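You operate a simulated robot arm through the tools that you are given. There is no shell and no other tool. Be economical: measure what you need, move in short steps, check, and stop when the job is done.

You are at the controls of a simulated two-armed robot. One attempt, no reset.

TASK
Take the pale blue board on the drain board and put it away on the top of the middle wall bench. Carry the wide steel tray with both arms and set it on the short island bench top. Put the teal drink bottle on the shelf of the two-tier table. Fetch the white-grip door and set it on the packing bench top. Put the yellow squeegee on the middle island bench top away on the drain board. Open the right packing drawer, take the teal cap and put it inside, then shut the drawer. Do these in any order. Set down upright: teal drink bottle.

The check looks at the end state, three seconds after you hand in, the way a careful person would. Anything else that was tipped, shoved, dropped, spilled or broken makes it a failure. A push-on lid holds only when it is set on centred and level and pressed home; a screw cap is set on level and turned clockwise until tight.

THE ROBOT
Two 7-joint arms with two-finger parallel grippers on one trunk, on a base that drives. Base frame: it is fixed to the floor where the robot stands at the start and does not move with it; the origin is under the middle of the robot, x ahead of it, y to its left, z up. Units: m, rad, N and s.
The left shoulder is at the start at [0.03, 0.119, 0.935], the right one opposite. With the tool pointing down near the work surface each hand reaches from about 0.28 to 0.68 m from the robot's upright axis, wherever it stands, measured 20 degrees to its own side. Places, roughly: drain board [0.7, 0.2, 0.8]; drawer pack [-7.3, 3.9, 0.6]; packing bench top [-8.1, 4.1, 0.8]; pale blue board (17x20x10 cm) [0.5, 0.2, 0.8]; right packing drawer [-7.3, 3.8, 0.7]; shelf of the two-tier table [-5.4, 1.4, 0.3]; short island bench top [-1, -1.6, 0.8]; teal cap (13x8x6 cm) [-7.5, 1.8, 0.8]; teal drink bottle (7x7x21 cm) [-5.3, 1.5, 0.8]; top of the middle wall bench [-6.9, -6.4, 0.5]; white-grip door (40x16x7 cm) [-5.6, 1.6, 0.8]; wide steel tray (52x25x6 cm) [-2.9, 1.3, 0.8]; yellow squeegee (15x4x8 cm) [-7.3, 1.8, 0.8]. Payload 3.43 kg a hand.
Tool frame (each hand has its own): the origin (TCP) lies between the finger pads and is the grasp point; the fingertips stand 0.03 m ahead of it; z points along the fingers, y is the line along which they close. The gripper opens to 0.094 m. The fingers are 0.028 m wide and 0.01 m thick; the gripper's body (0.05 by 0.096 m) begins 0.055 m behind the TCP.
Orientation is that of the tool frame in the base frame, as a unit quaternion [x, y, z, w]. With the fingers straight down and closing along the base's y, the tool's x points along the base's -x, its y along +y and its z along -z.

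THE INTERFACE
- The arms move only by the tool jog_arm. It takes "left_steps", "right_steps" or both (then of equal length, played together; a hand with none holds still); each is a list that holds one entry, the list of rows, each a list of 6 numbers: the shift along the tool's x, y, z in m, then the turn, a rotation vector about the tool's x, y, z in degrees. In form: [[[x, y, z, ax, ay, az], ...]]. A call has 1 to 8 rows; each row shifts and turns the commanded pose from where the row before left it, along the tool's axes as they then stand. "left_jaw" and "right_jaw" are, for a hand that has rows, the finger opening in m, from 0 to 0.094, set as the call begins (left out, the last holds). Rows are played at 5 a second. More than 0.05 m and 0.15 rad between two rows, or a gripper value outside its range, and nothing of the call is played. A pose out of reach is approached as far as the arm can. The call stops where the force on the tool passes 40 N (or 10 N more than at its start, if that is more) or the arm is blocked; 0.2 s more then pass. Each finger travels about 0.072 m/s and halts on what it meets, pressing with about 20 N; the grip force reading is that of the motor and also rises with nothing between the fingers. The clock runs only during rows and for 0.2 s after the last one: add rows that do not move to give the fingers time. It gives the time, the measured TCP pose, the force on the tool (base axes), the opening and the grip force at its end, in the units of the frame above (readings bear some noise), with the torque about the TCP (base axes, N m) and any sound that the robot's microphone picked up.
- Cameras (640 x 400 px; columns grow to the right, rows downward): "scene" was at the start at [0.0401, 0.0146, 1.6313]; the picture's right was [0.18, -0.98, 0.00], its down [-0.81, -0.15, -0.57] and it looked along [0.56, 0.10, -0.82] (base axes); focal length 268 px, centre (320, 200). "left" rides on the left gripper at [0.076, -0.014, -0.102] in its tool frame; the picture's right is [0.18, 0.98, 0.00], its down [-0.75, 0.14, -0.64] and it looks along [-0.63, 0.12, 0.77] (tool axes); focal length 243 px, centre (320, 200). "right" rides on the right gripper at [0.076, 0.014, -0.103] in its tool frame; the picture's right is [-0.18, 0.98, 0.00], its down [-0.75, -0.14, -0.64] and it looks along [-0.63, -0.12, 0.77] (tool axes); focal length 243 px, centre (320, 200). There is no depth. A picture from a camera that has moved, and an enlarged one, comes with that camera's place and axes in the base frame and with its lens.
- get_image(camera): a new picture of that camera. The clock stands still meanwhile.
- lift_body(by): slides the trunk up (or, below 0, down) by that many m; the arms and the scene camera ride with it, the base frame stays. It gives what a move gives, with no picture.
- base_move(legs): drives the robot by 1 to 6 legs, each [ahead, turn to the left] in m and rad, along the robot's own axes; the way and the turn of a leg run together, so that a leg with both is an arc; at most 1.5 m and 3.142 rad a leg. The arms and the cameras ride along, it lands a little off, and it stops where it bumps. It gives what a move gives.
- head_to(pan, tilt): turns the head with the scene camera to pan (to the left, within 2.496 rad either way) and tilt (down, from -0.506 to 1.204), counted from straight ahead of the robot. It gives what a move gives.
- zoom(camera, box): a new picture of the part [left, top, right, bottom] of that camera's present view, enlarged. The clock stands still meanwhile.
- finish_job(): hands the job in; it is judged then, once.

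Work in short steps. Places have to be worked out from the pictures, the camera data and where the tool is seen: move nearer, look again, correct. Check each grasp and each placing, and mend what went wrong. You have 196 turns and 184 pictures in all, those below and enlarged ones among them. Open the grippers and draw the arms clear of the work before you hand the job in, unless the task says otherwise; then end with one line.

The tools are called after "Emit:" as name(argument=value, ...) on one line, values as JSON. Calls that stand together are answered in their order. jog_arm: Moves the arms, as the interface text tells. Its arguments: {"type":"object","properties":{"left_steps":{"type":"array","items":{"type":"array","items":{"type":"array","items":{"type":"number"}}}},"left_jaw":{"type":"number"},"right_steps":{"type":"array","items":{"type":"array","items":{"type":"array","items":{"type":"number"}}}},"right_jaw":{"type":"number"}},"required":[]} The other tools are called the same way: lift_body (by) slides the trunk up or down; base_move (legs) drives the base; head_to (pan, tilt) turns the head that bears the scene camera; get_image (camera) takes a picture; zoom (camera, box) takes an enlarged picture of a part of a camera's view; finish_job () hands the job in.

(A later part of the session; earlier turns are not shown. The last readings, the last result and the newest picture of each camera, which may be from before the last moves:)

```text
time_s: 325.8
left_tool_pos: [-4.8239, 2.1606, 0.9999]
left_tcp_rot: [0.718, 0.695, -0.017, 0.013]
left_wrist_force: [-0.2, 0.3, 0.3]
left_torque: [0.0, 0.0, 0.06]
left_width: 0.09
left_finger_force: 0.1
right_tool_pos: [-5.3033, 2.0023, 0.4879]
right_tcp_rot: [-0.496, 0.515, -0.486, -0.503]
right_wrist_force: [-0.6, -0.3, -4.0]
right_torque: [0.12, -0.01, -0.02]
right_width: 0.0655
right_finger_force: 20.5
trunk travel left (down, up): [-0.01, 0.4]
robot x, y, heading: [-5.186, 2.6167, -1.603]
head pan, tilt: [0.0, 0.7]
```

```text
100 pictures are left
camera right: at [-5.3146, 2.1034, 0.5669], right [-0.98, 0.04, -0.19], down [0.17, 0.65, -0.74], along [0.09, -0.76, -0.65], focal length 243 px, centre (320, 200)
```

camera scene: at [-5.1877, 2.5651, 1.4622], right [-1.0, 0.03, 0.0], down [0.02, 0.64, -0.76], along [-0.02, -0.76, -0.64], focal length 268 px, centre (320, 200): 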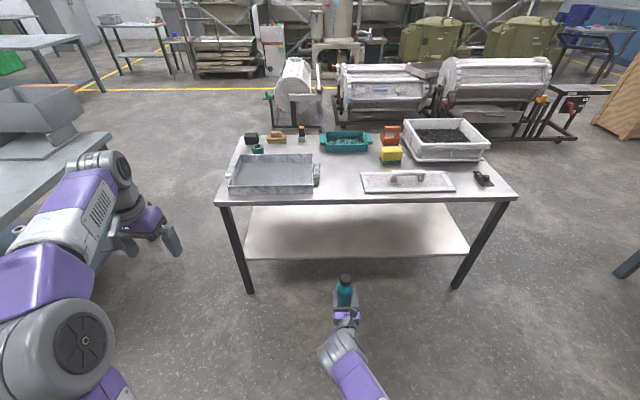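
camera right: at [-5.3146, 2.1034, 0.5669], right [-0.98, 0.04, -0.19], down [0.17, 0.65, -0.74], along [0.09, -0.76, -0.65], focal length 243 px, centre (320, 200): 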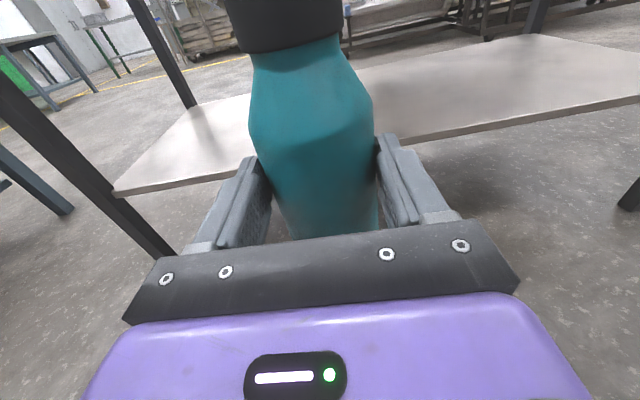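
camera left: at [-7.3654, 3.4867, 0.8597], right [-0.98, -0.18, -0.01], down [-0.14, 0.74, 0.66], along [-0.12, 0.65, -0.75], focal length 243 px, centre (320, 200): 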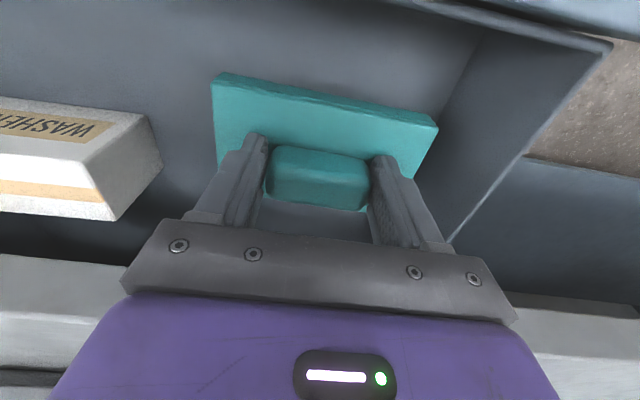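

Shelf height triangulates to z≈0.30–0.33, its front edge y≈1.64, so the bottle's bottom (≈0.385) clears it. I drive in 0.46 m.

Emit:
base_move(legs=[[0.46, 0]])

Emit:
get_image(camera="right")

Emit:
get_image(camera="scene")

```text
time_s: 328.6
left_tool_pos: [-4.8392, 1.7041, 1.0008]
left_tcp_rot: [0.719, 0.695, -0.015, 0.012]
left_wrist_force: [-0.6, -0.3, -1.3]
left_torque: [0.0, 0.03, -0.01]
left_width: 0.0902
left_finger_force: 0.0
right_tool_pos: [-5.3187, 1.5478, 0.489]
right_tcp_rot: [-0.496, 0.516, -0.485, -0.503]
right_wrist_force: [0.4, 0.4, -4.2]
right_torque: [0.08, 0.01, 0.0]
right_width: 0.0654
right_finger_force: 19.8
trunk travel left (down, up): [-0.01, 0.4]
robot x, y, heading: [-5.1973, 2.1625, -1.606]
head pan, tilt: [0.0, 0.7]
```

```text
99 pictures are left
camera right: at [-5.3303, 1.6481, 0.5671], right [-0.98, 0.04, -0.18], down [0.17, 0.65, -0.74], along [0.09, -0.76, -0.65], focal length 243 px, centre (320, 200)
```

right: 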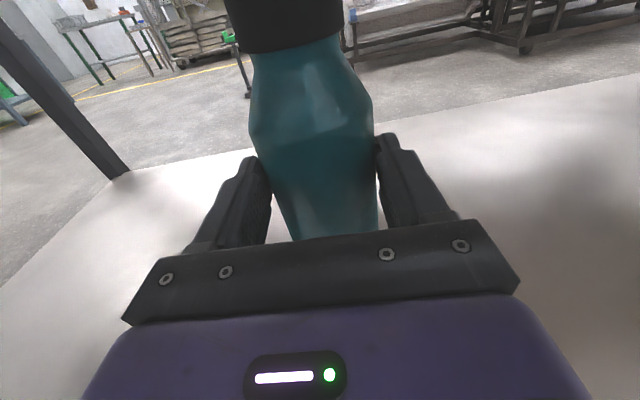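

```text
98 pictures are left
camera scene: at [-5.2023, 2.1092, 1.4622], right [-1.0, 0.03, 0.0], down [0.02, 0.64, -0.76], along [-0.03, -0.76, -0.64], focal length 268 px, centre (320, 200)
```

scene: 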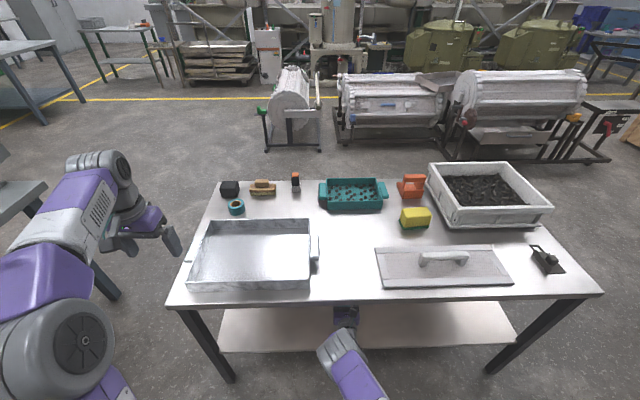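

Bottle is over the shelf. I lower in small steps until it touches.

Emit:
jog_arm(right_steps=[[[-0.02, 0, 0, 0, 0, 0], [-0.015, 0, 0, 0, 0, 0], [-0.01, 0, 0, 0, 0, 0], [-0.008, 0, 0, 0, 0, 0], [-0.006, 0, 0, 0, 0, 0], [-0.006, 0, 0, 0, 0, 0]]], right_jaw=0)

```text
time_s: 330.0
left_tool_pos: [-4.8402, 1.7047, 0.9992]
left_tcp_rot: [0.719, 0.694, -0.017, 0.013]
left_wrist_force: [0.1, 0.2, 0.9]
left_torque: [0.01, 0.03, 0.02]
left_width: 0.0899
left_finger_force: 0.0
right_tool_pos: [-5.3203, 1.5542, 0.4393]
right_tcp_rot: [-0.497, 0.517, -0.483, -0.503]
right_wrist_force: [0.3, -0.4, -3.7]
right_torque: [0.1, 0.0, -0.01]
right_width: 0.0654
right_finger_force: 20.0
right hand out of reach, approached as far as the arm can: row 4, 5, 6
trunk travel left (down, up): [-0.01, 0.4]
robot x, y, heading: [-5.198, 2.1622, -1.606]
head pan, tilt: [0.0, 0.7]
```

The arm hit a limit before contact. I extend slightly forward, use the last trunk travel, and try lowering again.

Emit:
lift_body(by=-0.01)

Emit:
jog_arm(right_steps=[[[0, 0, 0.02, 0, 0, 0], [0, 0, 0.03, 0, 0, 0], [-0.006, 0, 0, 0, 0, 0], [-0.006, 0, 0, 0, 0, 0], [-0.006, 0, 0, 0, 0, 0], [-0.006, 0, 0, 0, 0, 0], [-0.006, 0, 0, 0, 0, 0]]], right_jaw=0)

Emit:
get_image(camera="right")

```text
time_s: 330.5
left_tool_pos: [-4.8396, 1.7067, 0.9907]
left_tcp_rot: [0.719, 0.694, -0.016, 0.013]
left_wrist_force: [-0.4, 0.2, 0.4]
left_torque: [0.01, -0.01, 0.0]
left_width: 0.0903
left_finger_force: 0.1
right_tool_pos: [-5.3187, 1.5507, 0.4348]
right_tcp_rot: [-0.493, 0.513, -0.487, -0.506]
right_wrist_force: [-0.7, -3.0, 15.5]
right_torque: [-0.55, 0.26, 0.19]
right_width: 0.0659
right_finger_force: 20.5
trunk travel left (down, up): [0.0, 0.41]
robot x, y, heading: [-5.2009, 2.163, -1.6]
head pan, tilt: [0.0, 0.7]
```

```text
time_s: 332.1
left_tool_pos: [-4.8404, 1.7055, 0.9909]
left_tcp_rot: [0.719, 0.695, -0.016, 0.013]
left_wrist_force: [0.1, 0.1, -0.2]
left_torque: [-0.02, -0.04, 0.05]
left_width: 0.0896
left_finger_force: 0.1
right_tool_pos: [-5.3285, 1.5219, 0.4419]
right_tcp_rot: [-0.498, 0.516, -0.484, -0.501]
right_wrist_force: [0.2, 0.0, -3.6]
right_torque: [0.09, 0.01, 0.0]
right_width: 0.0649
right_finger_force: 19.8
right hand out of reach, approached as far as the arm can: row 1, 2, 3, 4, 5, 6, 7
trunk travel left (down, up): [0.0, 0.41]
robot x, y, heading: [-5.198, 2.1655, -1.603]
head pan, tilt: [0.0, 0.7]
```

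```text
97 pictures are left
camera right: at [-5.3403, 1.6221, 0.5203], right [-0.98, 0.04, -0.18], down [0.17, 0.66, -0.73], along [0.09, -0.75, -0.65], focal length 243 px, centre (320, 200)
```

right: 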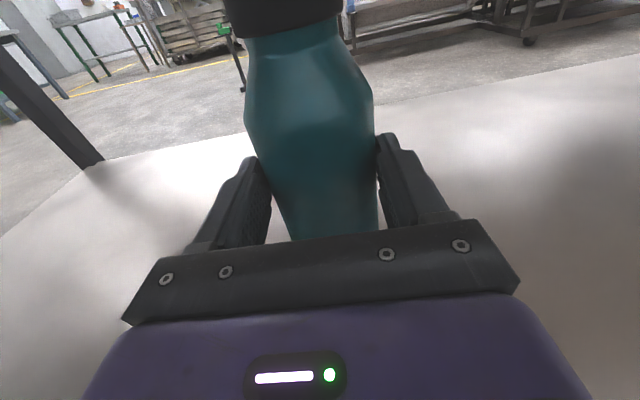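

The trunk move did touch the shelf (+15 N at z≈0.435), so the bottle is only millimetres above it. I go back the 3 cm and settle down onto it.

Emit:
jog_arm(right_steps=[[[0, 0, -0.015, 0, 0, 0], [0, 0, -0.015, 0, 0, 0], [-0.003, 0, 0, 0, 0, 0], [-0.003, 0, 0, 0, 0, 0], [-0.003, 0, 0, 0, 0, 0], [0, 0, 0, 0, 0, 0]]], right_jaw=0)

```text
time_s: 333.5
left_tool_pos: [-4.8393, 1.7042, 0.9892]
left_tcp_rot: [0.719, 0.694, -0.016, 0.013]
left_wrist_force: [0.7, 0.3, 0.2]
left_torque: [0.01, -0.01, 0.0]
left_width: 0.0901
left_finger_force: 0.0
right_tool_pos: [-5.3278, 1.5528, 0.4339]
right_tcp_rot: [-0.496, 0.516, -0.484, -0.503]
right_wrist_force: [0.0, 0.3, -4.1]
right_torque: [0.11, -0.01, 0.0]
right_width: 0.065
right_finger_force: 19.9
trunk travel left (down, up): [0.0, 0.41]
robot x, y, heading: [-5.1976, 2.1629, -1.604]
head pan, tilt: [0.0, 0.7]
```

Emit:
jog_arm(right_steps=[[[-0.003, 0, -0.002, 0, 0, 0], [-0.003, 0, -0.002, 0, 0, 0], [-0.003, 0, -0.002, 0, 0, 0], [-0.003, 0, -0.002, 0, 0, 0], [0, 0, 0, 0, 0, 0]]], right_jaw=0)

```text
time_s: 334.7
left_tool_pos: [-4.8403, 1.7061, 0.9906]
left_tcp_rot: [0.719, 0.695, -0.015, 0.013]
left_wrist_force: [0.2, -0.1, 0.2]
left_torque: [0.04, -0.01, 0.01]
left_width: 0.0901
left_finger_force: 0.1
right_tool_pos: [-5.3279, 1.5617, 0.4284]
right_tcp_rot: [-0.495, 0.516, -0.484, -0.504]
right_wrist_force: [-2.2, -7.0, 15.7]
right_torque: [-0.48, 0.13, 0.0]
right_width: 0.0649
right_finger_force: 19.8
right hand out of reach, approached as far as the arm can: row 3
trunk travel left (down, up): [0.0, 0.41]
robot x, y, heading: [-5.1999, 2.1632, -1.604]
head pan, tilt: [0.0, 0.7]
```

Contact (+16 N): the bottle stands on the shelf. I open and back straight out.

Emit:
jog_arm(right_steps=[[[0, 0, 0, 0, 0, 0], [0, 0, 0, 0, 0, 0], [0, 0, 0, 0, 0, 0]]], right_jaw=0.094)

Emit:
base_move(legs=[[-0.35, 0]])

Emit:
get_image(camera="right")

Emit:
get_image(camera="scene")

```text
time_s: 335.5
left_tool_pos: [-4.8391, 1.7064, 0.9908]
left_tcp_rot: [0.719, 0.695, -0.015, 0.013]
left_wrist_force: [0.2, 0.1, 0.0]
left_torque: [0.0, 0.02, 0.02]
left_width: 0.0902
left_finger_force: 0.0
right_tool_pos: [-5.3273, 1.5626, 0.4267]
right_tcp_rot: [-0.497, 0.516, -0.484, -0.502]
right_wrist_force: [0.2, 1.3, -0.1]
right_torque: [-0.02, 0.01, 0.03]
right_width: 0.0942
right_finger_force: 0.1
trunk travel left (down, up): [0.0, 0.41]
robot x, y, heading: [-5.2007, 2.1624, -1.606]
head pan, tilt: [0.0, 0.7]
```

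```text
time_s: 337.8
left_tool_pos: [-4.8305, 2.0475, 0.9898]
left_tcp_rot: [0.722, 0.692, -0.015, 0.013]
left_wrist_force: [-0.9, 0.2, -0.7]
left_torque: [-0.05, 0.0, -0.02]
left_width: 0.09
left_finger_force: 0.0
right_tool_pos: [-5.3194, 1.9071, 0.4261]
right_tcp_rot: [-0.495, 0.519, -0.481, -0.504]
right_wrist_force: [0.2, 0.1, 0.1]
right_torque: [0.0, 0.01, -0.03]
right_width: 0.0939
right_finger_force: 0.0
trunk travel left (down, up): [0.0, 0.41]
robot x, y, heading: [-5.1872, 2.507, -1.608]
head pan, tilt: [0.0, 0.7]
```

```text
96 pictures are left
camera right: at [-5.3295, 2.0079, 0.5052], right [-0.98, 0.05, -0.18], down [0.17, 0.65, -0.74], along [0.08, -0.75, -0.65], focal length 243 px, centre (320, 200)
```

right: 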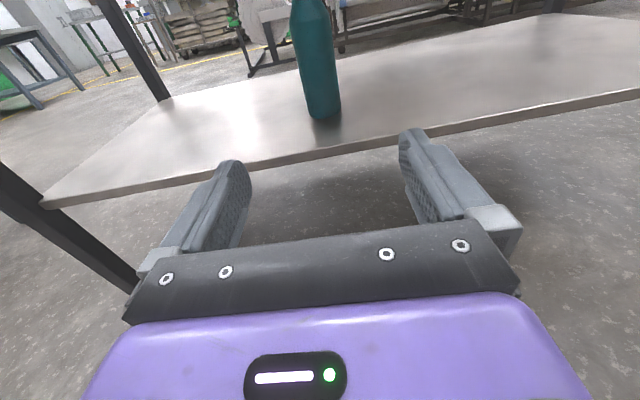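

```text
95 pictures are left
camera scene: at [-5.1898, 2.4545, 1.4523], right [-1.0, 0.04, 0.0], down [0.03, 0.64, -0.77], along [-0.03, -0.76, -0.64], focal length 268 px, centre (320, 200)
```

scene: 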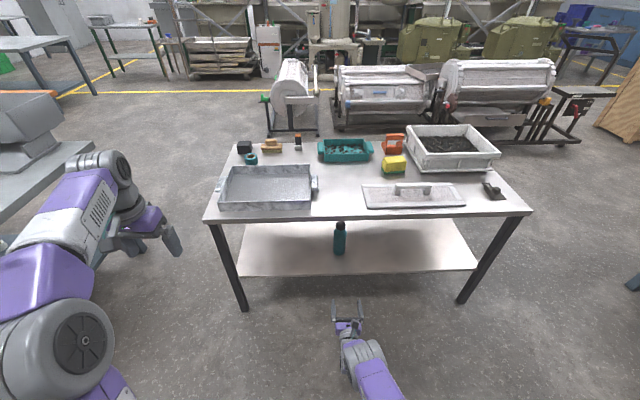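

The bottle stands upright on the shelf. I raise the trunk; then together raise the right hand and yaw the left hand 90° for gripping the door's handle.

Emit:
lift_body(by=0.2)

Emit:
jog_arm(left_steps=[[[0, 0, 0, 0, 0, 8.2], [0, 0, 0, 0, 0, 8.2], [0, 0, 0, 0, 0, 8.2], [0, 0, 0, 0, 0, 8.2], [0, 0, 0, 0, 0, 8.2], [0, 0, 0, 0, 0, 8.2], [0, 0, 0, 0, 0, 8.2], [0, 0, 0, 0, 0, 8.2]]], right_steps=[[[0.04, 0, -0.02, 0, 0, 0], [0.04, 0, -0.02, 0, 0, 0], [0.04, 0, -0.02, 0, 0, 0], [0.04, 0, 0, 0, 0, 0], [0.04, 0, 0, 0, 0, 0], [0.04, 0, 0, 0, 0, 0], [0.04, 0, 0, 0, 0, 0], [0.03, 0, 0, 0, 0, 0]]], left_jaw=0.094)

Emit:
jog_arm(left_steps=[[[0, 0, 0, 0, 0, 8.2], [0, 0, 0, 0, 0, 8.2], [0, 0, 0, 0, 0, 8.0], [0, 0, 0, 0, 0, 0], [0, 0, 0, 0, 0, 0], [0, 0, 0, 0, 0, 0], [0, 0, 0, 0, 0, 0], [0, 0, 0, 0, 0, 0]]], right_steps=[[[0, 0, 0, 0, -8.2, 0], [0, 0, 0, 0, -8.2, 0], [0, 0, 0, 0, -8.2, 0], [0, 0, 0, 0, -8.2, 0], [0, 0, 0, 0, -8.2, 0], [0, 0, 0, 0, -8.2, 0], [0, 0, 0, 0, -8.2, 0], [0, 0, 0, 0, -8.2, 0]]])

Emit:
get_image(camera="scene")

```text
time_s: 340.0
left_tool_pos: [-4.8304, 2.0461, 1.1908]
left_tcp_rot: [0.721, 0.693, -0.016, 0.013]
left_wrist_force: [0.1, -0.4, 0.2]
left_torque: [0.0, -0.05, -0.01]
left_width: 0.0899
left_finger_force: 0.0
right_tool_pos: [-5.3183, 1.9069, 0.6256]
right_tcp_rot: [-0.495, 0.518, -0.482, -0.504]
right_wrist_force: [0.1, 0.6, -0.1]
right_torque: [0.07, 0.0, 0.03]
right_width: 0.094
right_finger_force: 0.1
trunk travel left (down, up): [-0.2, 0.21]
robot x, y, heading: [-5.184, 2.5057, -1.609]
head pan, tilt: [0.0, 0.7]
```

```text
time_s: 341.8
left_tool_pos: [-4.8306, 2.0475, 1.1897]
left_tcp_rot: [0.982, 0.19, -0.006, 0.019]
left_wrist_force: [0.5, 0.8, 0.0]
left_torque: [-0.01, -0.01, -0.02]
left_width: 0.0938
left_finger_force: 0.1
right_tool_pos: [-5.3153, 1.9584, 0.9348]
right_tcp_rot: [-0.495, 0.519, -0.481, -0.504]
right_wrist_force: [-0.5, 0.1, 0.4]
right_torque: [0.02, -0.02, 0.01]
right_width: 0.094
right_finger_force: 0.0
trunk travel left (down, up): [-0.2, 0.21]
robot x, y, heading: [-5.1851, 2.5042, -1.612]
head pan, tilt: [0.0, 0.7]
```

```text
time_s: 343.6
left_tool_pos: [-4.8318, 2.0465, 1.1905]
left_tcp_rot: [1.0, -0.022, -0.002, 0.019]
left_wrist_force: [-1.0, 0.4, 0.6]
left_torque: [-0.01, -0.02, 0.01]
left_width: 0.0939
left_finger_force: 0.1
right_tool_pos: [-5.3163, 1.9832, 0.9324]
right_tcp_rot: [-0.613, 0.662, -0.297, -0.313]
right_wrist_force: [0.2, 0.1, 0.0]
right_torque: [0.0, 0.01, 0.0]
right_width: 0.094
right_finger_force: 0.1
right hand out of reach, approached as far as the arm can: row 2, 3, 4, 5
trunk travel left (down, up): [-0.2, 0.21]
robot x, y, heading: [-5.186, 2.5069, -1.605]
head pan, tilt: [0.0, 0.7]
```

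```text
94 pictures are left
camera scene: at [-5.1906, 2.4541, 1.6523], right [-1.0, 0.04, 0.0], down [0.03, 0.64, -0.76], along [-0.03, -0.76, -0.64], focal length 268 px, centre (320, 200)
```

scene: 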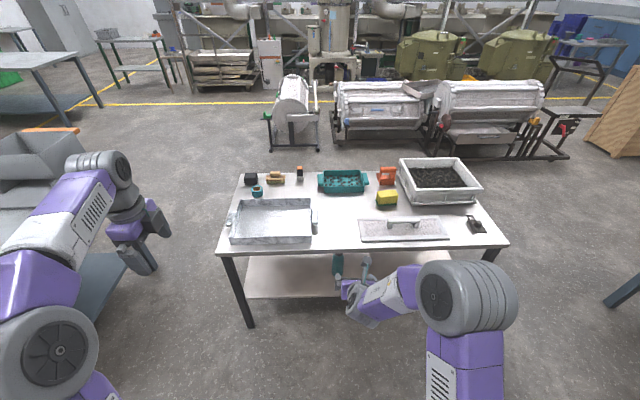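

The left hand is yawed. The right hand is still partway through pitching, so I continue it and zoom in on the door handle.

Emit:
jog_arm(right_steps=[[[0, 0, 0, 0, -8.2, 0], [0, 0, 0, 0, -8.2, 0], [0, 0, 0, 0, -8.0, 0], [0, 0, 0, 0, 0, 0]]])

Emit:
zoom(camera="scene", box=[340, 190, 500, 270])

```text
time_s: 344.6
left_tool_pos: [-4.8338, 2.0466, 1.1916]
left_tcp_rot: [1.0, -0.022, -0.001, 0.019]
left_wrist_force: [-0.2, -0.8, 0.2]
left_torque: [0.05, -0.03, -0.02]
left_width: 0.094
left_finger_force: 0.0
right_tool_pos: [-5.3191, 1.9831, 0.9338]
right_tcp_rot: [-0.66, 0.715, -0.162, -0.166]
right_wrist_force: [-1.2, 0.5, -0.1]
right_torque: [0.01, -0.02, 0.03]
right_width: 0.0941
right_finger_force: 0.0
trunk travel left (down, up): [-0.2, 0.21]
robot x, y, heading: [-5.187, 2.508, -1.616]
head pan, tilt: [0.0, 0.7]
```

```text
4.00 times, centred on (420, 230) of scene
camera zoom: at [-5.1939, 2.4543, 1.6523], right [-1.0, 0.04, 0.0], down [0.03, 0.64, -0.76], along [-0.03, -0.76, -0.64], focal length 1071 px, centre (-80, 80)
```

zoom: 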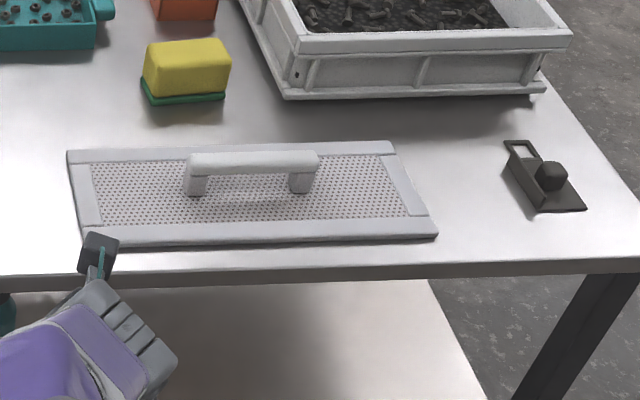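

Handle centre is at about (−5.60, 1.61), aligned with x. I finish the right-hand pitch and reposition the base so the left hand can come over it.

Emit:
jog_arm(right_steps=[[[0, 0, 0, 0, -8.5, 0], [0, 0, 0, 0, -8.5, 0], [0, 0, 0, 0, -8.5, 0], [0, 0, -0.03, 0, 0, 0], [0, 0, -0.03, 0, 0, 0], [0, 0, 0, 0, 0, 0]]])

Emit:
base_move(legs=[[0, -1.0], [0.67, 0], [0, 1.042]])

Emit:
head_to(pan=0, tilt=0.85)

Emit:
get_image(camera="scene")

```text
time_s: 346.0
left_tool_pos: [-4.831, 2.0466, 1.1915]
left_tcp_rot: [1.0, -0.022, -0.002, 0.02]
left_wrist_force: [0.0, 0.4, -0.3]
left_torque: [0.0, -0.04, 0.0]
left_width: 0.0942
left_finger_force: 0.2
right_tool_pos: [-5.3173, 1.985, 0.9927]
right_tcp_rot: [-0.681, 0.733, -0.01, -0.005]
right_wrist_force: [-0.4, 0.8, -0.4]
right_torque: [-0.01, 0.0, 0.0]
right_width: 0.0943
right_finger_force: 0.1
trunk travel left (down, up): [-0.2, 0.21]
robot x, y, heading: [-5.189, 2.5104, -1.615]
head pan, tilt: [0.0, 0.7]
```

```text
time_s: 354.9
left_tool_pos: [-5.3479, 1.7428, 1.1907]
left_tcp_rot: [0.999, 0.028, -0.001, 0.02]
left_wrist_force: [0.0, 0.1, 0.6]
left_torque: [0.0, 0.01, -0.02]
left_width: 0.094
left_finger_force: 0.1
right_tool_pos: [-5.826, 1.6322, 0.9924]
right_tcp_rot: [0.716, -0.698, 0.012, 0.005]
right_wrist_force: [-0.7, 0.1, 0.2]
right_torque: [0.02, 0.02, -0.03]
right_width: 0.0939
right_finger_force: 0.0
trunk travel left (down, up): [-0.2, 0.21]
robot x, y, heading: [-5.7507, 2.1687, -1.511]
head pan, tilt: [0.0, 0.7]
```

```text
time_s: 355.6
left_tool_pos: [-5.3486, 1.7417, 1.19]
left_tcp_rot: [0.999, 0.028, -0.002, 0.02]
left_wrist_force: [0.3, 0.4, 0.4]
left_torque: [-0.01, 0.0, -0.01]
left_width: 0.094
left_finger_force: 0.1
right_tool_pos: [-5.8266, 1.6324, 0.9913]
right_tcp_rot: [0.715, -0.699, 0.012, 0.005]
right_wrist_force: [-0.4, 0.1, 0.0]
right_torque: [0.01, -0.04, 0.01]
right_width: 0.0937
right_finger_force: 0.1
trunk travel left (down, up): [-0.2, 0.21]
robot x, y, heading: [-5.7461, 2.1669, -1.513]
head pan, tilt: [0.0, 0.85]
```

```text
92 pictures are left
camera scene: at [-5.7464, 2.1198, 1.64], right [-1.0, -0.06, 0.0], down [-0.04, 0.75, -0.66], along [0.04, -0.66, -0.75], focal length 268 px, centre (320, 200)
```

scene: 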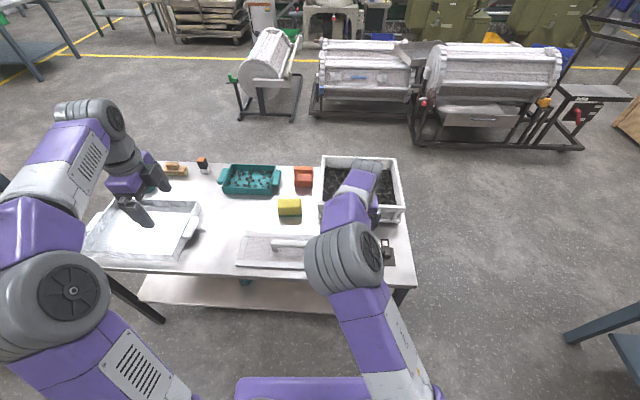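

I move the right hand out of the way and bring the left hand over the handle.

Emit:
jog_arm(left_steps=[[[0, 0, 0, 0, 0, 3.2], [-0.04, 0.01, 0.02, 0, 0, 0], [-0.04, 0.01, 0.02, 0, 0, 0], [-0.04, 0.01, 0.02, 0, 0, 0], [-0.04, 0.018, 0.02, 0, 0, 0], [-0.04, 0.02, 0.02, 0, 0, 0], [-0.037, 0.02, 0.02, 0, 0, 0], [-0.015, 0.02, 0.02, 0, 0, 0]]], right_steps=[[[-0.04, 0.02, -0.01, 0, 0, 0], [-0.04, 0.02, -0.01, 0, 0, 0], [-0.04, 0.02, 0, 0, 0, 0], [-0.03, 0.02, 0, 0, 0, 0], [0, 0, 0, 0, 0, 0], [0, 0, 0, 0, 0, 0], [0, 0, 0, 0, 0, 0], [0, 0, 0, 0, 0, 0]]], left_jaw=0.094)

Emit:
get_image(camera="left")

Emit:
get_image(camera="scene")

```text
time_s: 357.4
left_tool_pos: [-5.5988, 1.6264, 1.052]
left_tcp_rot: [1.0, 0.0, -0.001, 0.021]
left_wrist_force: [-0.3, 0.5, -0.7]
left_torque: [0.0, -0.04, -0.03]
left_width: 0.094
left_finger_force: 0.2
right_tool_pos: [-5.9108, 1.7788, 1.0064]
right_tcp_rot: [0.716, -0.698, 0.012, 0.004]
right_wrist_force: [-0.2, 0.1, 0.7]
right_torque: [0.04, 0.01, -0.01]
right_width: 0.0939
right_finger_force: 0.1
trunk travel left (down, up): [-0.2, 0.21]
robot x, y, heading: [-5.7498, 2.1687, -1.513]
head pan, tilt: [0.0, 0.85]
```

```text
91 pictures are left
camera left: at [-5.5229, 1.6454, 1.1542], right [0.18, -0.98, 0.04], down [-0.75, -0.12, 0.65], along [-0.63, -0.15, -0.76], focal length 243 px, centre (320, 200)
```

left: 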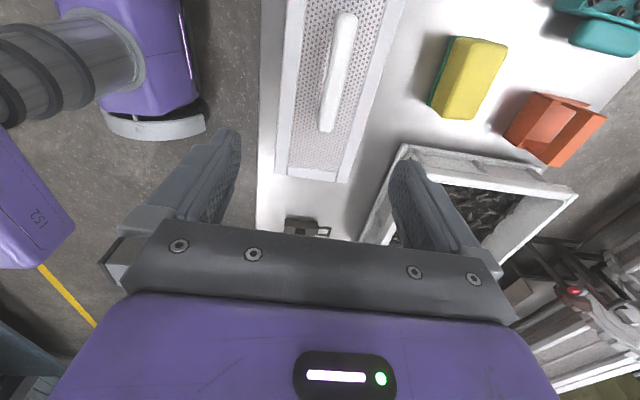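

```text
90 pictures are left
camera scene: at [-5.7466, 2.1189, 1.64], right [-1.0, -0.06, 0.0], down [-0.04, 0.75, -0.66], along [0.04, -0.66, -0.75], focal length 268 px, centre (320, 200)
```

scene: 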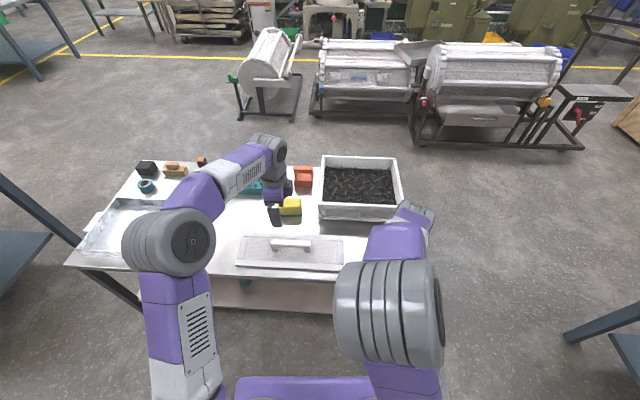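

Handle centre measures (−5.602, 1.60). I level the hand by 2.4°, centre, and descend.

Emit:
jog_arm(left_steps=[[[-0.003, 0.013, 0.03, 2.4, 0, 0], [0, 0.012, 0.04, 0, 0, 0], [0, 0, 0.04, 0, 0, 0], [0, 0, 0.04, 0, 0, 0], [0, 0, 0.04, 0, 0, 0], [0, 0, 0.025, 0, 0, 0], [0, 0, 0, 0, 0, 0]]], left_jaw=0.094)

Emit:
get_image(camera="left")

```text
time_s: 358.9
left_tool_pos: [-5.6043, 1.6003, 0.841]
left_tcp_rot: [1.0, 0.001, -0.001, -0.001]
left_wrist_force: [-0.3, -0.1, 0.1]
left_torque: [0.0, -0.01, -0.02]
left_width: 0.0942
left_finger_force: 0.1
right_tool_pos: [-5.9097, 1.7802, 1.0073]
right_tcp_rot: [0.716, -0.698, 0.011, 0.005]
right_wrist_force: [-1.1, 0.2, 0.6]
right_torque: [-0.01, 0.01, -0.01]
right_width: 0.094
right_finger_force: 0.1
trunk travel left (down, up): [-0.2, 0.21]
robot x, y, heading: [-5.7469, 2.1617, -1.513]
head pan, tilt: [0.0, 0.85]
```

```text
89 pictures are left
camera left: at [-5.5275, 1.6148, 0.9441], right [0.18, -0.98, 0.0], down [-0.75, -0.14, 0.64], along [-0.63, -0.12, -0.77], focal length 243 px, centre (320, 200)
```

left: 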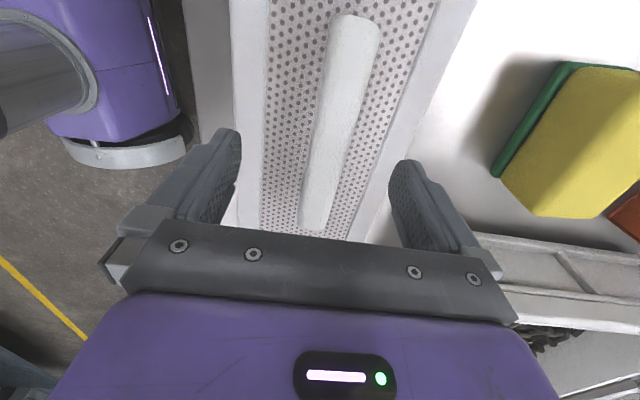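

Well centred. I lower the last bit, close on the bar, and lift.

Emit:
jog_arm(left_steps=[[[0, 0, 0.012, 0, 0, 0], [0, 0, 0.008, 0, 0, 0], [0, 0, 0.006, 0, 0, 0], [0, 0, 0.005, 0, 0, 0], [0, 0, 0, 0, 0, 0]]], left_jaw=0.094)

Emit:
jog_arm(left_steps=[[[0, 0, 0, 0, 0, 0], [0, 0, 0, 0, 0, 0], [0, 0, 0, 0, 0, 0], [0, 0, 0, 0, 0, 0], [0, 0, 0, 0, 0, 0], [0, 0, 0, 0, 0, 0]]], left_jaw=0)

Emit:
jog_arm(left_steps=[[[0, 0, -0.03, 0, 0, 0], [0, 0, -0.04, 0, 0, 0], [0, 0, -0.04, 0, 0, 0], [0, 0, -0.04, 0, 0, 0], [0, 0, -0.04, 0, 0, 0], [0, 0, -0.04, 0, 0, 0]]], left_jaw=0)

Emit:
get_image(camera="left")

Emit:
get_image(camera="scene")

```text
time_s: 360.1
left_tool_pos: [-5.603, 1.6018, 0.8112]
left_tcp_rot: [1.0, 0.0, -0.001, -0.001]
left_wrist_force: [-0.1, -0.5, 0.5]
left_torque: [0.01, 0.0, 0.02]
left_width: 0.0942
left_finger_force: 0.0
right_tool_pos: [-5.9102, 1.7794, 1.0079]
right_tcp_rot: [0.716, -0.698, 0.012, 0.005]
right_wrist_force: [0.5, 1.1, -0.5]
right_torque: [0.03, 0.0, 0.02]
right_width: 0.0942
right_finger_force: 0.0
trunk travel left (down, up): [-0.2, 0.21]
robot x, y, heading: [-5.7495, 2.1649, -1.513]
head pan, tilt: [0.0, 0.85]
```

```text
time_s: 361.6
left_tool_pos: [-5.605, 1.6024, 0.8105]
left_tcp_rot: [1.0, 0.0, -0.001, -0.001]
left_wrist_force: [0.8, -1.5, 0.2]
left_torque: [-0.14, -0.03, -0.07]
left_width: 0.0257
left_finger_force: 20.1
right_tool_pos: [-5.911, 1.7805, 1.0077]
right_tcp_rot: [0.716, -0.698, 0.011, 0.004]
right_wrist_force: [0.2, 0.1, 0.6]
right_torque: [0.01, 0.02, 0.0]
right_width: 0.0938
right_finger_force: 0.0
trunk travel left (down, up): [-0.2, 0.21]
robot x, y, heading: [-5.7455, 2.1669, -1.511]
head pan, tilt: [0.0, 0.85]
```

```text
time_s: 362.9
left_tool_pos: [-5.6044, 1.6043, 1.044]
left_tcp_rot: [1.0, 0.0, -0.001, -0.002]
left_wrist_force: [0.6, 1.0, -3.9]
left_torque: [-0.02, 0.01, 0.01]
left_width: 0.0256
left_finger_force: 19.8
right_tool_pos: [-5.9115, 1.78, 1.0071]
right_tcp_rot: [0.716, -0.698, 0.012, 0.004]
right_wrist_force: [-0.4, 0.3, 0.8]
right_torque: [0.0, 0.02, 0.05]
right_width: 0.0941
right_finger_force: 0.0
trunk travel left (down, up): [-0.2, 0.21]
robot x, y, heading: [-5.7492, 2.1653, -1.515]
head pan, tilt: [0.0, 0.85]
```

```text
88 pictures are left
camera left: at [-5.5276, 1.6183, 1.1469], right [0.18, -0.98, 0.0], down [-0.75, -0.14, 0.64], along [-0.63, -0.12, -0.77], focal length 243 px, centre (320, 200)
```

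left: 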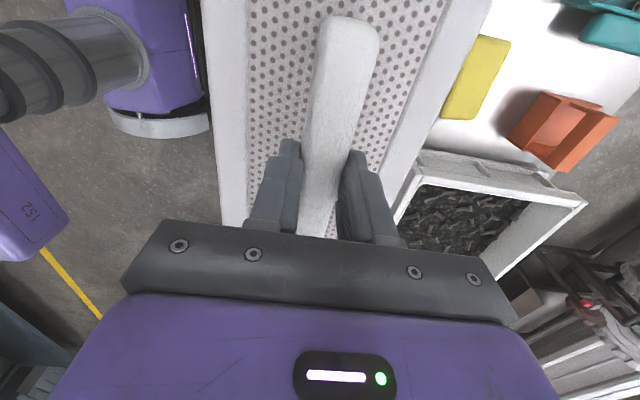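

```text
87 pictures are left
camera scene: at [-5.7466, 2.1199, 1.64], right [-1.0, -0.06, 0.0], down [-0.04, 0.75, -0.66], along [0.04, -0.66, -0.75], focal length 268 px, centre (320, 200)
```

scene: 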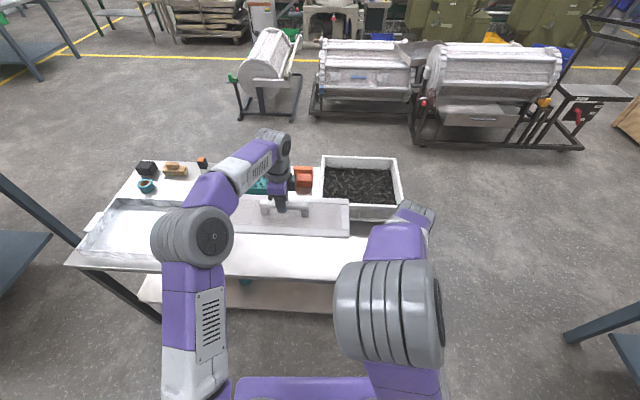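

The door is held. I yaw the hand back 90° (so the door points ahead of the robot), clear above the table.

Emit:
jog_arm(left_steps=[[[0, 0, 0, 0, 0, -8.2], [0, 0, 0, 0, 0, -8.2], [0, 0, 0, 0, 0, -8.2], [0, 0, 0, 0, 0, -8.2], [0, 0, 0, 0, 0, -8.2], [0, 0, 0, 0, 0, -8.2], [0, 0, 0, 0, 0, -8.2], [0, 0, 0, 0, 0, -8.2]]], left_jaw=0)

Emit:
jog_arm(left_steps=[[[0, 0, 0, 0, 0, -8.2], [0, 0, 0, 0, 0, -8.2], [0, 0, 0, 0, 0, -4.5], [0, 0, -0.03, 0, 0, 0], [0, 0, -0.03, 0, 0, 0]]], left_jaw=0)

Emit:
base_move(legs=[[-0.45, 0], [0, -1.62], [0.83, 0], [0, -1.571]])

Emit:
get_image(camera="scene")

```text
time_s: 364.8
left_tool_pos: [-5.6042, 1.6023, 1.0414]
left_tcp_rot: [0.84, 0.543, 0.0, -0.001]
left_wrist_force: [-0.2, 0.9, -3.2]
left_torque: [-0.01, 0.0, -0.01]
left_width: 0.0257
left_finger_force: 20.1
right_tool_pos: [-5.9104, 1.78, 1.0077]
right_tcp_rot: [0.716, -0.698, 0.012, 0.004]
right_wrist_force: [0.7, -0.9, -0.9]
right_torque: [0.0, 0.02, -0.02]
right_width: 0.0938
right_finger_force: 0.1
trunk travel left (down, up): [-0.2, 0.21]
robot x, y, heading: [-5.7467, 2.1665, -1.512]
head pan, tilt: [0.0, 0.85]
```

```text
time_s: 365.9
left_tool_pos: [-5.6045, 1.6017, 1.1005]
left_tcp_rot: [0.728, 0.686, 0.001, -0.002]
left_wrist_force: [-0.3, 0.0, -4.2]
left_torque: [-0.02, -0.01, 0.01]
left_width: 0.0258
left_finger_force: 20.1
right_tool_pos: [-5.9105, 1.78, 1.008]
right_tcp_rot: [0.716, -0.698, 0.012, 0.004]
right_wrist_force: [-0.5, -0.1, -0.3]
right_torque: [-0.03, 0.03, -0.01]
right_width: 0.0939
right_finger_force: 0.1
trunk travel left (down, up): [-0.2, 0.21]
robot x, y, heading: [-5.7492, 2.1669, -1.518]
head pan, tilt: [0.0, 0.85]
```

```text
time_s: 380.5
left_tool_pos: [-6.723, 3.1716, 1.1007]
left_tcp_rot: [-0.665, 0.747, -0.001, -0.001]
left_wrist_force: [0.1, -0.4, -4.3]
left_torque: [-0.01, 0.0, 0.04]
left_width: 0.0257
left_finger_force: 19.8
right_tool_pos: [-6.4285, 2.9769, 1.0076]
right_tcp_rot: [0.718, 0.696, 0.006, -0.011]
right_wrist_force: [0.1, 0.2, 0.3]
right_torque: [-0.02, 0.0, 0.0]
right_width: 0.0943
right_finger_force: 0.1
trunk travel left (down, up): [-0.2, 0.21]
robot x, y, heading: [-6.6067, 2.5982, 1.57]
head pan, tilt: [0.0, 0.85]
```

```text
86 pictures are left
camera scene: at [-6.6125, 2.6501, 1.64], right [1.0, 0.0, 0.0], down [0.0, -0.75, -0.66], along [0.0, 0.66, -0.75], focal length 268 px, centre (320, 200)
```

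scene: 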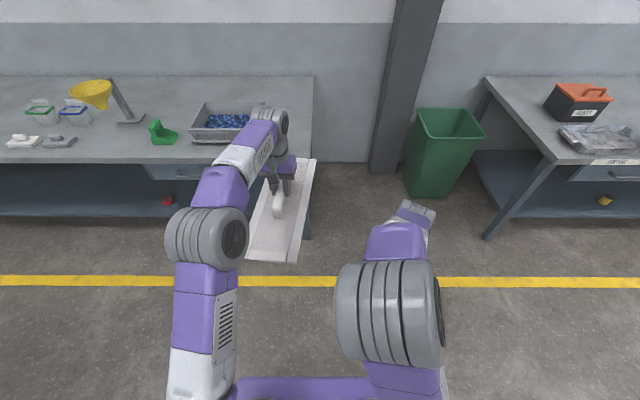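

Bench end is at x≈−6.65 and the tray's right side at ≈−6.885, so the door (16 cm) fits in the gap centred at x≈−6.765. I square the hand, shift it, and drive in.

Emit:
jog_arm(left_steps=[[[0, 0, 0, 0, 0, -6.7], [0, 0.021, 0, 0, 0, 0], [0, 0.021, 0, 0, 0, 0], [0, 0, 0, 0, 0, 0]]], left_jaw=0)

Emit:
base_move(legs=[[0.63, 0]])

Emit:
get_image(camera="scene")

Emit:
get_image(camera="left")

```text
time_s: 381.5
left_tool_pos: [-6.7664, 3.1715, 1.0991]
left_tcp_rot: [-0.707, 0.707, -0.001, 0.001]
left_wrist_force: [-0.3, -0.2, -5.1]
left_torque: [0.02, -0.01, -0.02]
left_width: 0.0259
left_finger_force: 19.7
right_tool_pos: [-6.4293, 2.9764, 1.0077]
right_tcp_rot: [0.719, 0.695, 0.006, -0.011]
right_wrist_force: [-0.8, -0.6, 0.4]
right_torque: [-0.01, 0.01, 0.0]
right_width: 0.0942
right_finger_force: 0.0
trunk travel left (down, up): [-0.2, 0.21]
robot x, y, heading: [-6.6148, 2.5983, 1.57]
head pan, tilt: [0.0, 0.85]
```

```text
time_s: 384.9
left_tool_pos: [-6.7537, 3.7841, 1.1002]
left_tcp_rot: [-0.702, 0.712, -0.002, -0.001]
left_wrist_force: [0.3, 0.2, -5.1]
left_torque: [0.0, -0.01, 0.03]
left_width: 0.0257
left_finger_force: 19.9
right_tool_pos: [-6.4196, 3.5828, 1.0077]
right_tcp_rot: [0.723, 0.69, 0.005, -0.011]
right_wrist_force: [0.1, 0.2, 0.8]
right_torque: [0.03, 0.0, -0.02]
right_width: 0.094
right_finger_force: 0.1
trunk travel left (down, up): [-0.2, 0.21]
robot x, y, heading: [-6.6072, 3.211, 1.559]
head pan, tilt: [0.0, 0.85]
```

```text
85 pictures are left
camera scene: at [-6.608, 3.2602, 1.64], right [1.0, -0.01, 0.0], down [-0.01, -0.75, -0.66], along [0.01, 0.66, -0.75], focal length 268 px, centre (320, 200)
```

scene: 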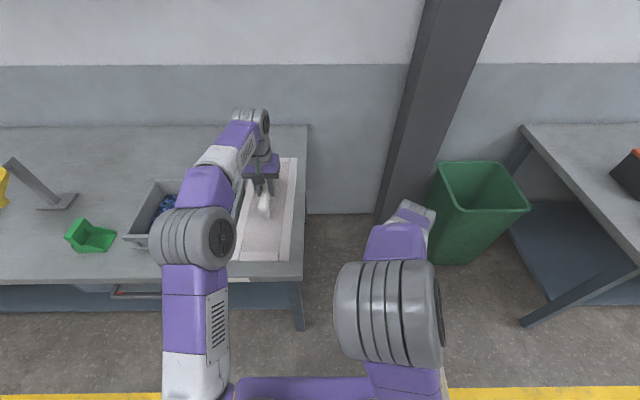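

```text
84 pictures are left
camera left: at [-6.7406, 3.7077, 1.2025], right [-0.99, -0.17, 0.0], down [-0.13, 0.76, 0.64], along [-0.11, 0.63, -0.77], focal length 243 px, centre (320, 200)
```

left: 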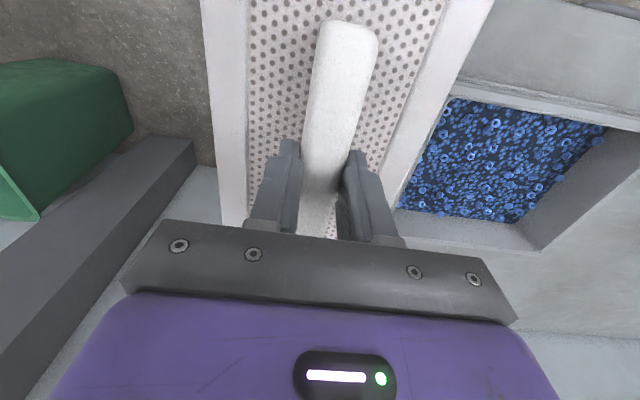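

Geometry agrees (tray's outer edge ≈ −6.90). I extend the door forward 9 cm and descend to just above the bench.

Emit:
jog_arm(left_steps=[[[-0.045, 0.007, 0, 0, 0, -0.8], [-0.045, 0.007, 0, 0, 0, 0], [0, 0, 0.04, 0, 0, 0], [0, 0, 0.04, 0, 0, 0], [0, 0, 0.04, 0, 0, 0], [0, 0, 0.04, 0, 0, 0], [0, 0, 0.02, 0, 0, 0], [0, 0, 0, 0, 0, 0]]], left_jaw=0)

Emit:
get_image(camera="scene")

Emit:
get_image(camera="left")

```text
time_s: 386.7
left_tool_pos: [-6.7721, 3.824, 0.905]
left_tcp_rot: [-0.706, 0.709, -0.001, -0.001]
left_wrist_force: [-0.6, -0.7, -3.9]
left_torque: [-0.02, 0.01, -0.02]
left_width: 0.0259
left_finger_force: 19.9
left hand out of reach, approached as far as the arm can: row 1, 2
right_tool_pos: [-6.419, 3.5827, 1.0076]
right_tcp_rot: [0.723, 0.69, 0.006, -0.011]
right_wrist_force: [-0.5, -0.4, 0.5]
right_torque: [0.0, -0.02, -0.01]
right_width: 0.094
right_finger_force: 0.1
trunk travel left (down, up): [-0.2, 0.21]
robot x, y, heading: [-6.6087, 3.2079, 1.549]
head pan, tilt: [0.0, 0.85]
```

```text
83 pictures are left
camera scene: at [-6.6081, 3.2596, 1.64], right [1.0, -0.01, 0.0], down [-0.01, -0.75, -0.66], along [0.01, 0.66, -0.75], focal length 268 px, centre (320, 200)
```

scene: 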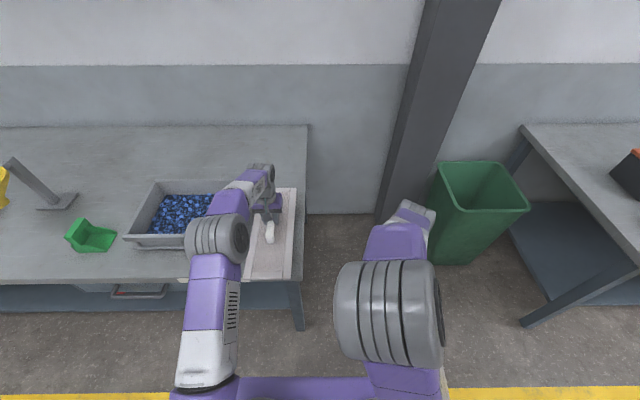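

```text
82 pictures are left
camera left: at [-6.7557, 3.7478, 1.0085], right [-0.98, -0.18, 0.0], down [-0.14, 0.76, 0.64], along [-0.12, 0.63, -0.77], focal length 243 px, centre (320, 200)
```

left: 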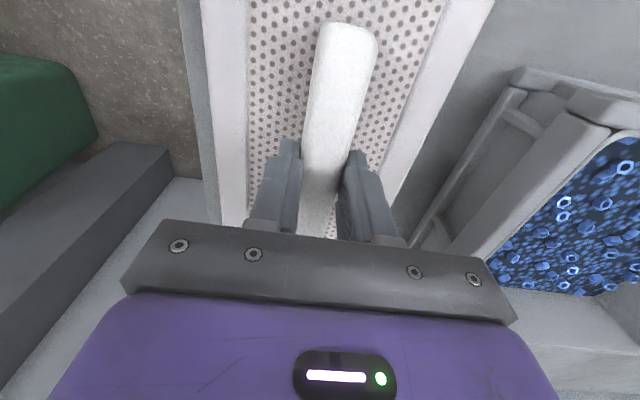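

Side clearances look fine. The arm was short by 4 cm, so I nudge the base forward, then lower to contact.

Emit:
base_move(legs=[[0.045, 0]])

Emit:
jog_arm(left_steps=[[[0, 0, 0.02, 0, 0, 0.7], [0, 0, 0.01, 0, 0, 0], [0, 0, 0.008, 0, 0, 0], [0, 0, 0.006, 0, 0, 0], [0, 0, 0.006, 0, 0, 0], [0, 0, 0.006, 0, 0, 0], [0, 0, 0.006, 0, 0, 0]]], left_jaw=0)

Emit:
get_image(camera="left")

```text
time_s: 387.6
left_tool_pos: [-6.7702, 3.8709, 0.9048]
left_tcp_rot: [-0.707, 0.707, -0.003, -0.001]
left_wrist_force: [-0.6, 1.6, -5.0]
left_torque: [-0.03, -0.02, 0.0]
left_width: 0.0257
left_finger_force: 19.9
right_tool_pos: [-6.4191, 3.6306, 1.0077]
right_tcp_rot: [0.723, 0.691, 0.005, -0.011]
right_wrist_force: [0.3, 0.8, -0.5]
right_torque: [-0.03, -0.01, 0.04]
right_width: 0.0942
right_finger_force: 0.1
trunk travel left (down, up): [-0.2, 0.21]
robot x, y, heading: [-6.6103, 3.2527, 1.558]
head pan, tilt: [0.0, 0.85]
```

```text
time_s: 388.8
left_tool_pos: [-6.771, 3.8719, 0.8691]
left_tcp_rot: [-0.703, 0.711, 0.003, 0.005]
left_wrist_force: [-1.2, -2.8, 14.0]
left_torque: [-0.56, 0.05, 0.06]
left_width: 0.0258
left_finger_force: 20.4
right_tool_pos: [-6.4193, 3.6279, 1.008]
right_tcp_rot: [0.723, 0.691, 0.005, -0.012]
right_wrist_force: [-0.4, -0.1, -0.4]
right_torque: [-0.03, -0.01, -0.01]
right_width: 0.0942
right_finger_force: 0.1
trunk travel left (down, up): [-0.2, 0.21]
robot x, y, heading: [-6.6089, 3.2569, 1.556]
head pan, tilt: [0.0, 0.85]
stopped in row 5 (left hand): the force on the tool passed its limit at 44 N (the readings are from after the stop); the commanded pose is now the measured one
```

```text
81 pictures are left
camera left: at [-6.7571, 3.7939, 0.9711], right [-0.99, -0.17, 0.0], down [-0.13, 0.75, 0.65], along [-0.11, 0.64, -0.76], focal length 243 px, centre (320, 200)
```

left: 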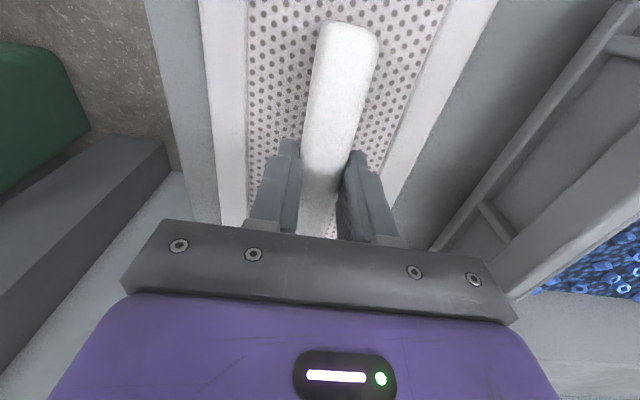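

The door is on the bench between the tray and the end. I release, rise, and check.

Emit:
jog_arm(left_steps=[[[0, 0, 0, 0, 0, 0], [0, 0, 0, 0, 0, 0], [0, 0, 0, 0, 0, 0], [0, 0, -0.03, 0, 0, 0], [0, 0, -0.04, 0, 0, 0], [0, 0, -0.04, 0, 0, 0], [0, 0, -0.04, 0, 0, 0], [0, 0, -0.04, 0, 0, 0]]], left_jaw=0.094)

Emit:
get_image(camera="left")

Emit:
get_image(camera="scene")

```text
time_s: 390.6
left_tool_pos: [-6.7717, 3.8682, 1.057]
left_tcp_rot: [-0.702, 0.712, 0.001, 0.003]
left_wrist_force: [-0.4, -0.1, 0.5]
left_torque: [-0.03, 0.02, 0.01]
left_width: 0.094
left_finger_force: 0.1
right_tool_pos: [-6.4187, 3.6267, 1.0086]
right_tcp_rot: [0.723, 0.69, 0.005, -0.011]
right_wrist_force: [0.1, -0.1, -0.9]
right_torque: [-0.02, 0.0, 0.0]
right_width: 0.0941
right_finger_force: 0.0
trunk travel left (down, up): [-0.2, 0.21]
robot x, y, heading: [-6.6043, 3.2543, 1.556]
head pan, tilt: [0.0, 0.85]
```

```text
80 pictures are left
camera left: at [-6.758, 3.7911, 1.16], right [-0.99, -0.17, 0.0], down [-0.13, 0.75, 0.65], along [-0.11, 0.64, -0.76], focal length 243 px, centre (320, 200)
```

left: 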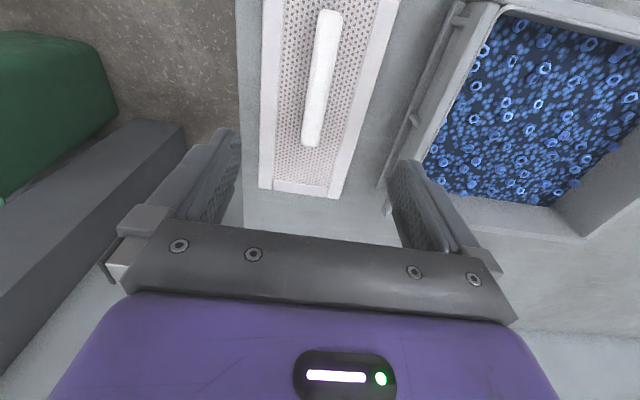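

```text
79 pictures are left
camera scene: at [-6.6072, 3.3039, 1.64], right [1.0, -0.01, 0.0], down [-0.01, -0.75, -0.66], along [0.01, 0.66, -0.75], focal length 268 px, centre (320, 200)
```

scene: 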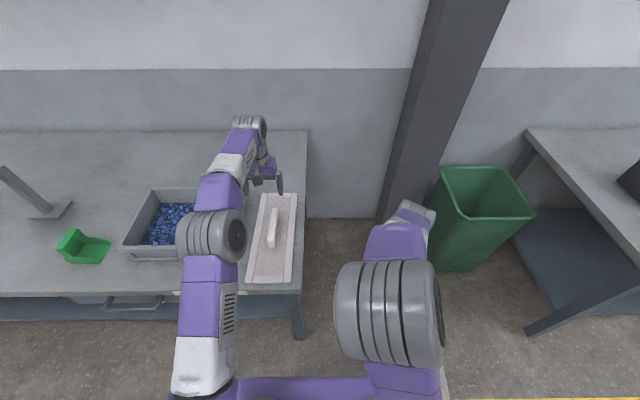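

The door is placed cleanly. Now the squeegee: I retract the left hand, back out past the island's east end and return to its south side.

Emit:
jog_arm(left_steps=[[[0.04, 0, 0, 0, 0, 0], [0.04, 0, 0, 0, 0, 0], [0.04, 0, 0, 0, 0, 0], [0.04, 0, 0, 0, 0, 0]]])

Emit:
base_move(legs=[[0, 0.094], [-1.2, 0], [-1.1, 0], [0, 1.49], [0.78, 0], [0, -1.571]])

Emit:
get_image(camera="scene")

```text
time_s: 391.6
left_tool_pos: [-6.7707, 3.7106, 1.0563]
left_tcp_rot: [-0.702, 0.712, 0.002, 0.004]
left_wrist_force: [0.2, -0.7, 0.1]
left_torque: [0.03, 0.0, -0.01]
left_width: 0.0939
left_finger_force: 0.2
right_tool_pos: [-6.4196, 3.6271, 1.0086]
right_tcp_rot: [0.723, 0.69, 0.005, -0.011]
right_wrist_force: [-0.5, 0.1, -0.8]
right_torque: [0.0, -0.02, -0.01]
right_width: 0.094
right_finger_force: 0.0
trunk travel left (down, up): [-0.2, 0.21]
robot x, y, heading: [-6.6067, 3.2553, 1.553]
head pan, tilt: [0.0, 0.85]
```

```text
time_s: 414.6
left_tool_pos: [-7.3596, 1.4096, 1.0562]
left_tcp_rot: [0.725, -0.689, -0.003, -0.004]
left_wrist_force: [0.5, -0.1, 0.3]
left_torque: [0.02, 0.04, 0.0]
left_width: 0.0939
left_finger_force: 0.1
right_tool_pos: [-7.0056, 1.3492, 1.0069]
right_tcp_rot: [0.7, 0.714, 0.004, -0.011]
right_wrist_force: [-0.3, 0.5, 0.0]
right_torque: [0.0, -0.01, 0.0]
right_width: 0.094
right_finger_force: 0.1
trunk travel left (down, up): [-0.2, 0.21]
robot x, y, heading: [-7.1695, 0.9632, 1.625]
head pan, tilt: [0.0, 0.85]
```

```text
78 pictures are left
camera scene: at [-7.1717, 1.0141, 1.64], right [1.0, 0.05, 0.0], down [0.04, -0.75, -0.66], along [-0.03, 0.66, -0.75], focal length 268 px, centre (320, 200)
```

scene: 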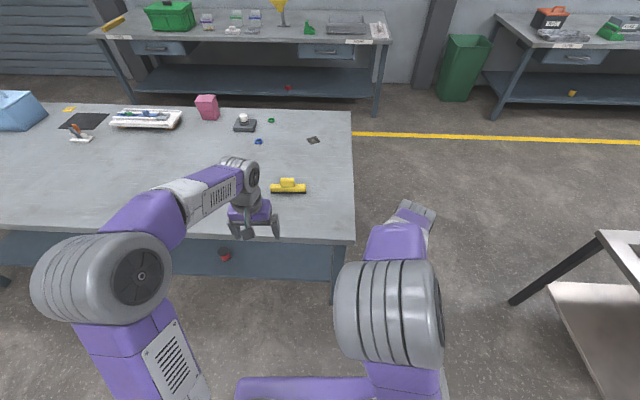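

Emit:
zoom(camera="scene", box=[220, 150, 360, 240])

```text
4.44 times, centred on (290, 195) of scene
camera zoom: at [-7.1717, 1.0141, 1.64], right [1.0, 0.05, 0.0], down [0.04, -0.75, -0.66], along [-0.03, 0.66, -0.75], focal length 1190 px, centre (453, 222)
```

zoom: 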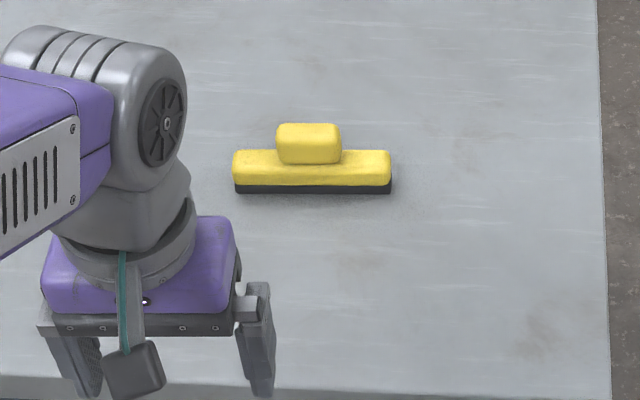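

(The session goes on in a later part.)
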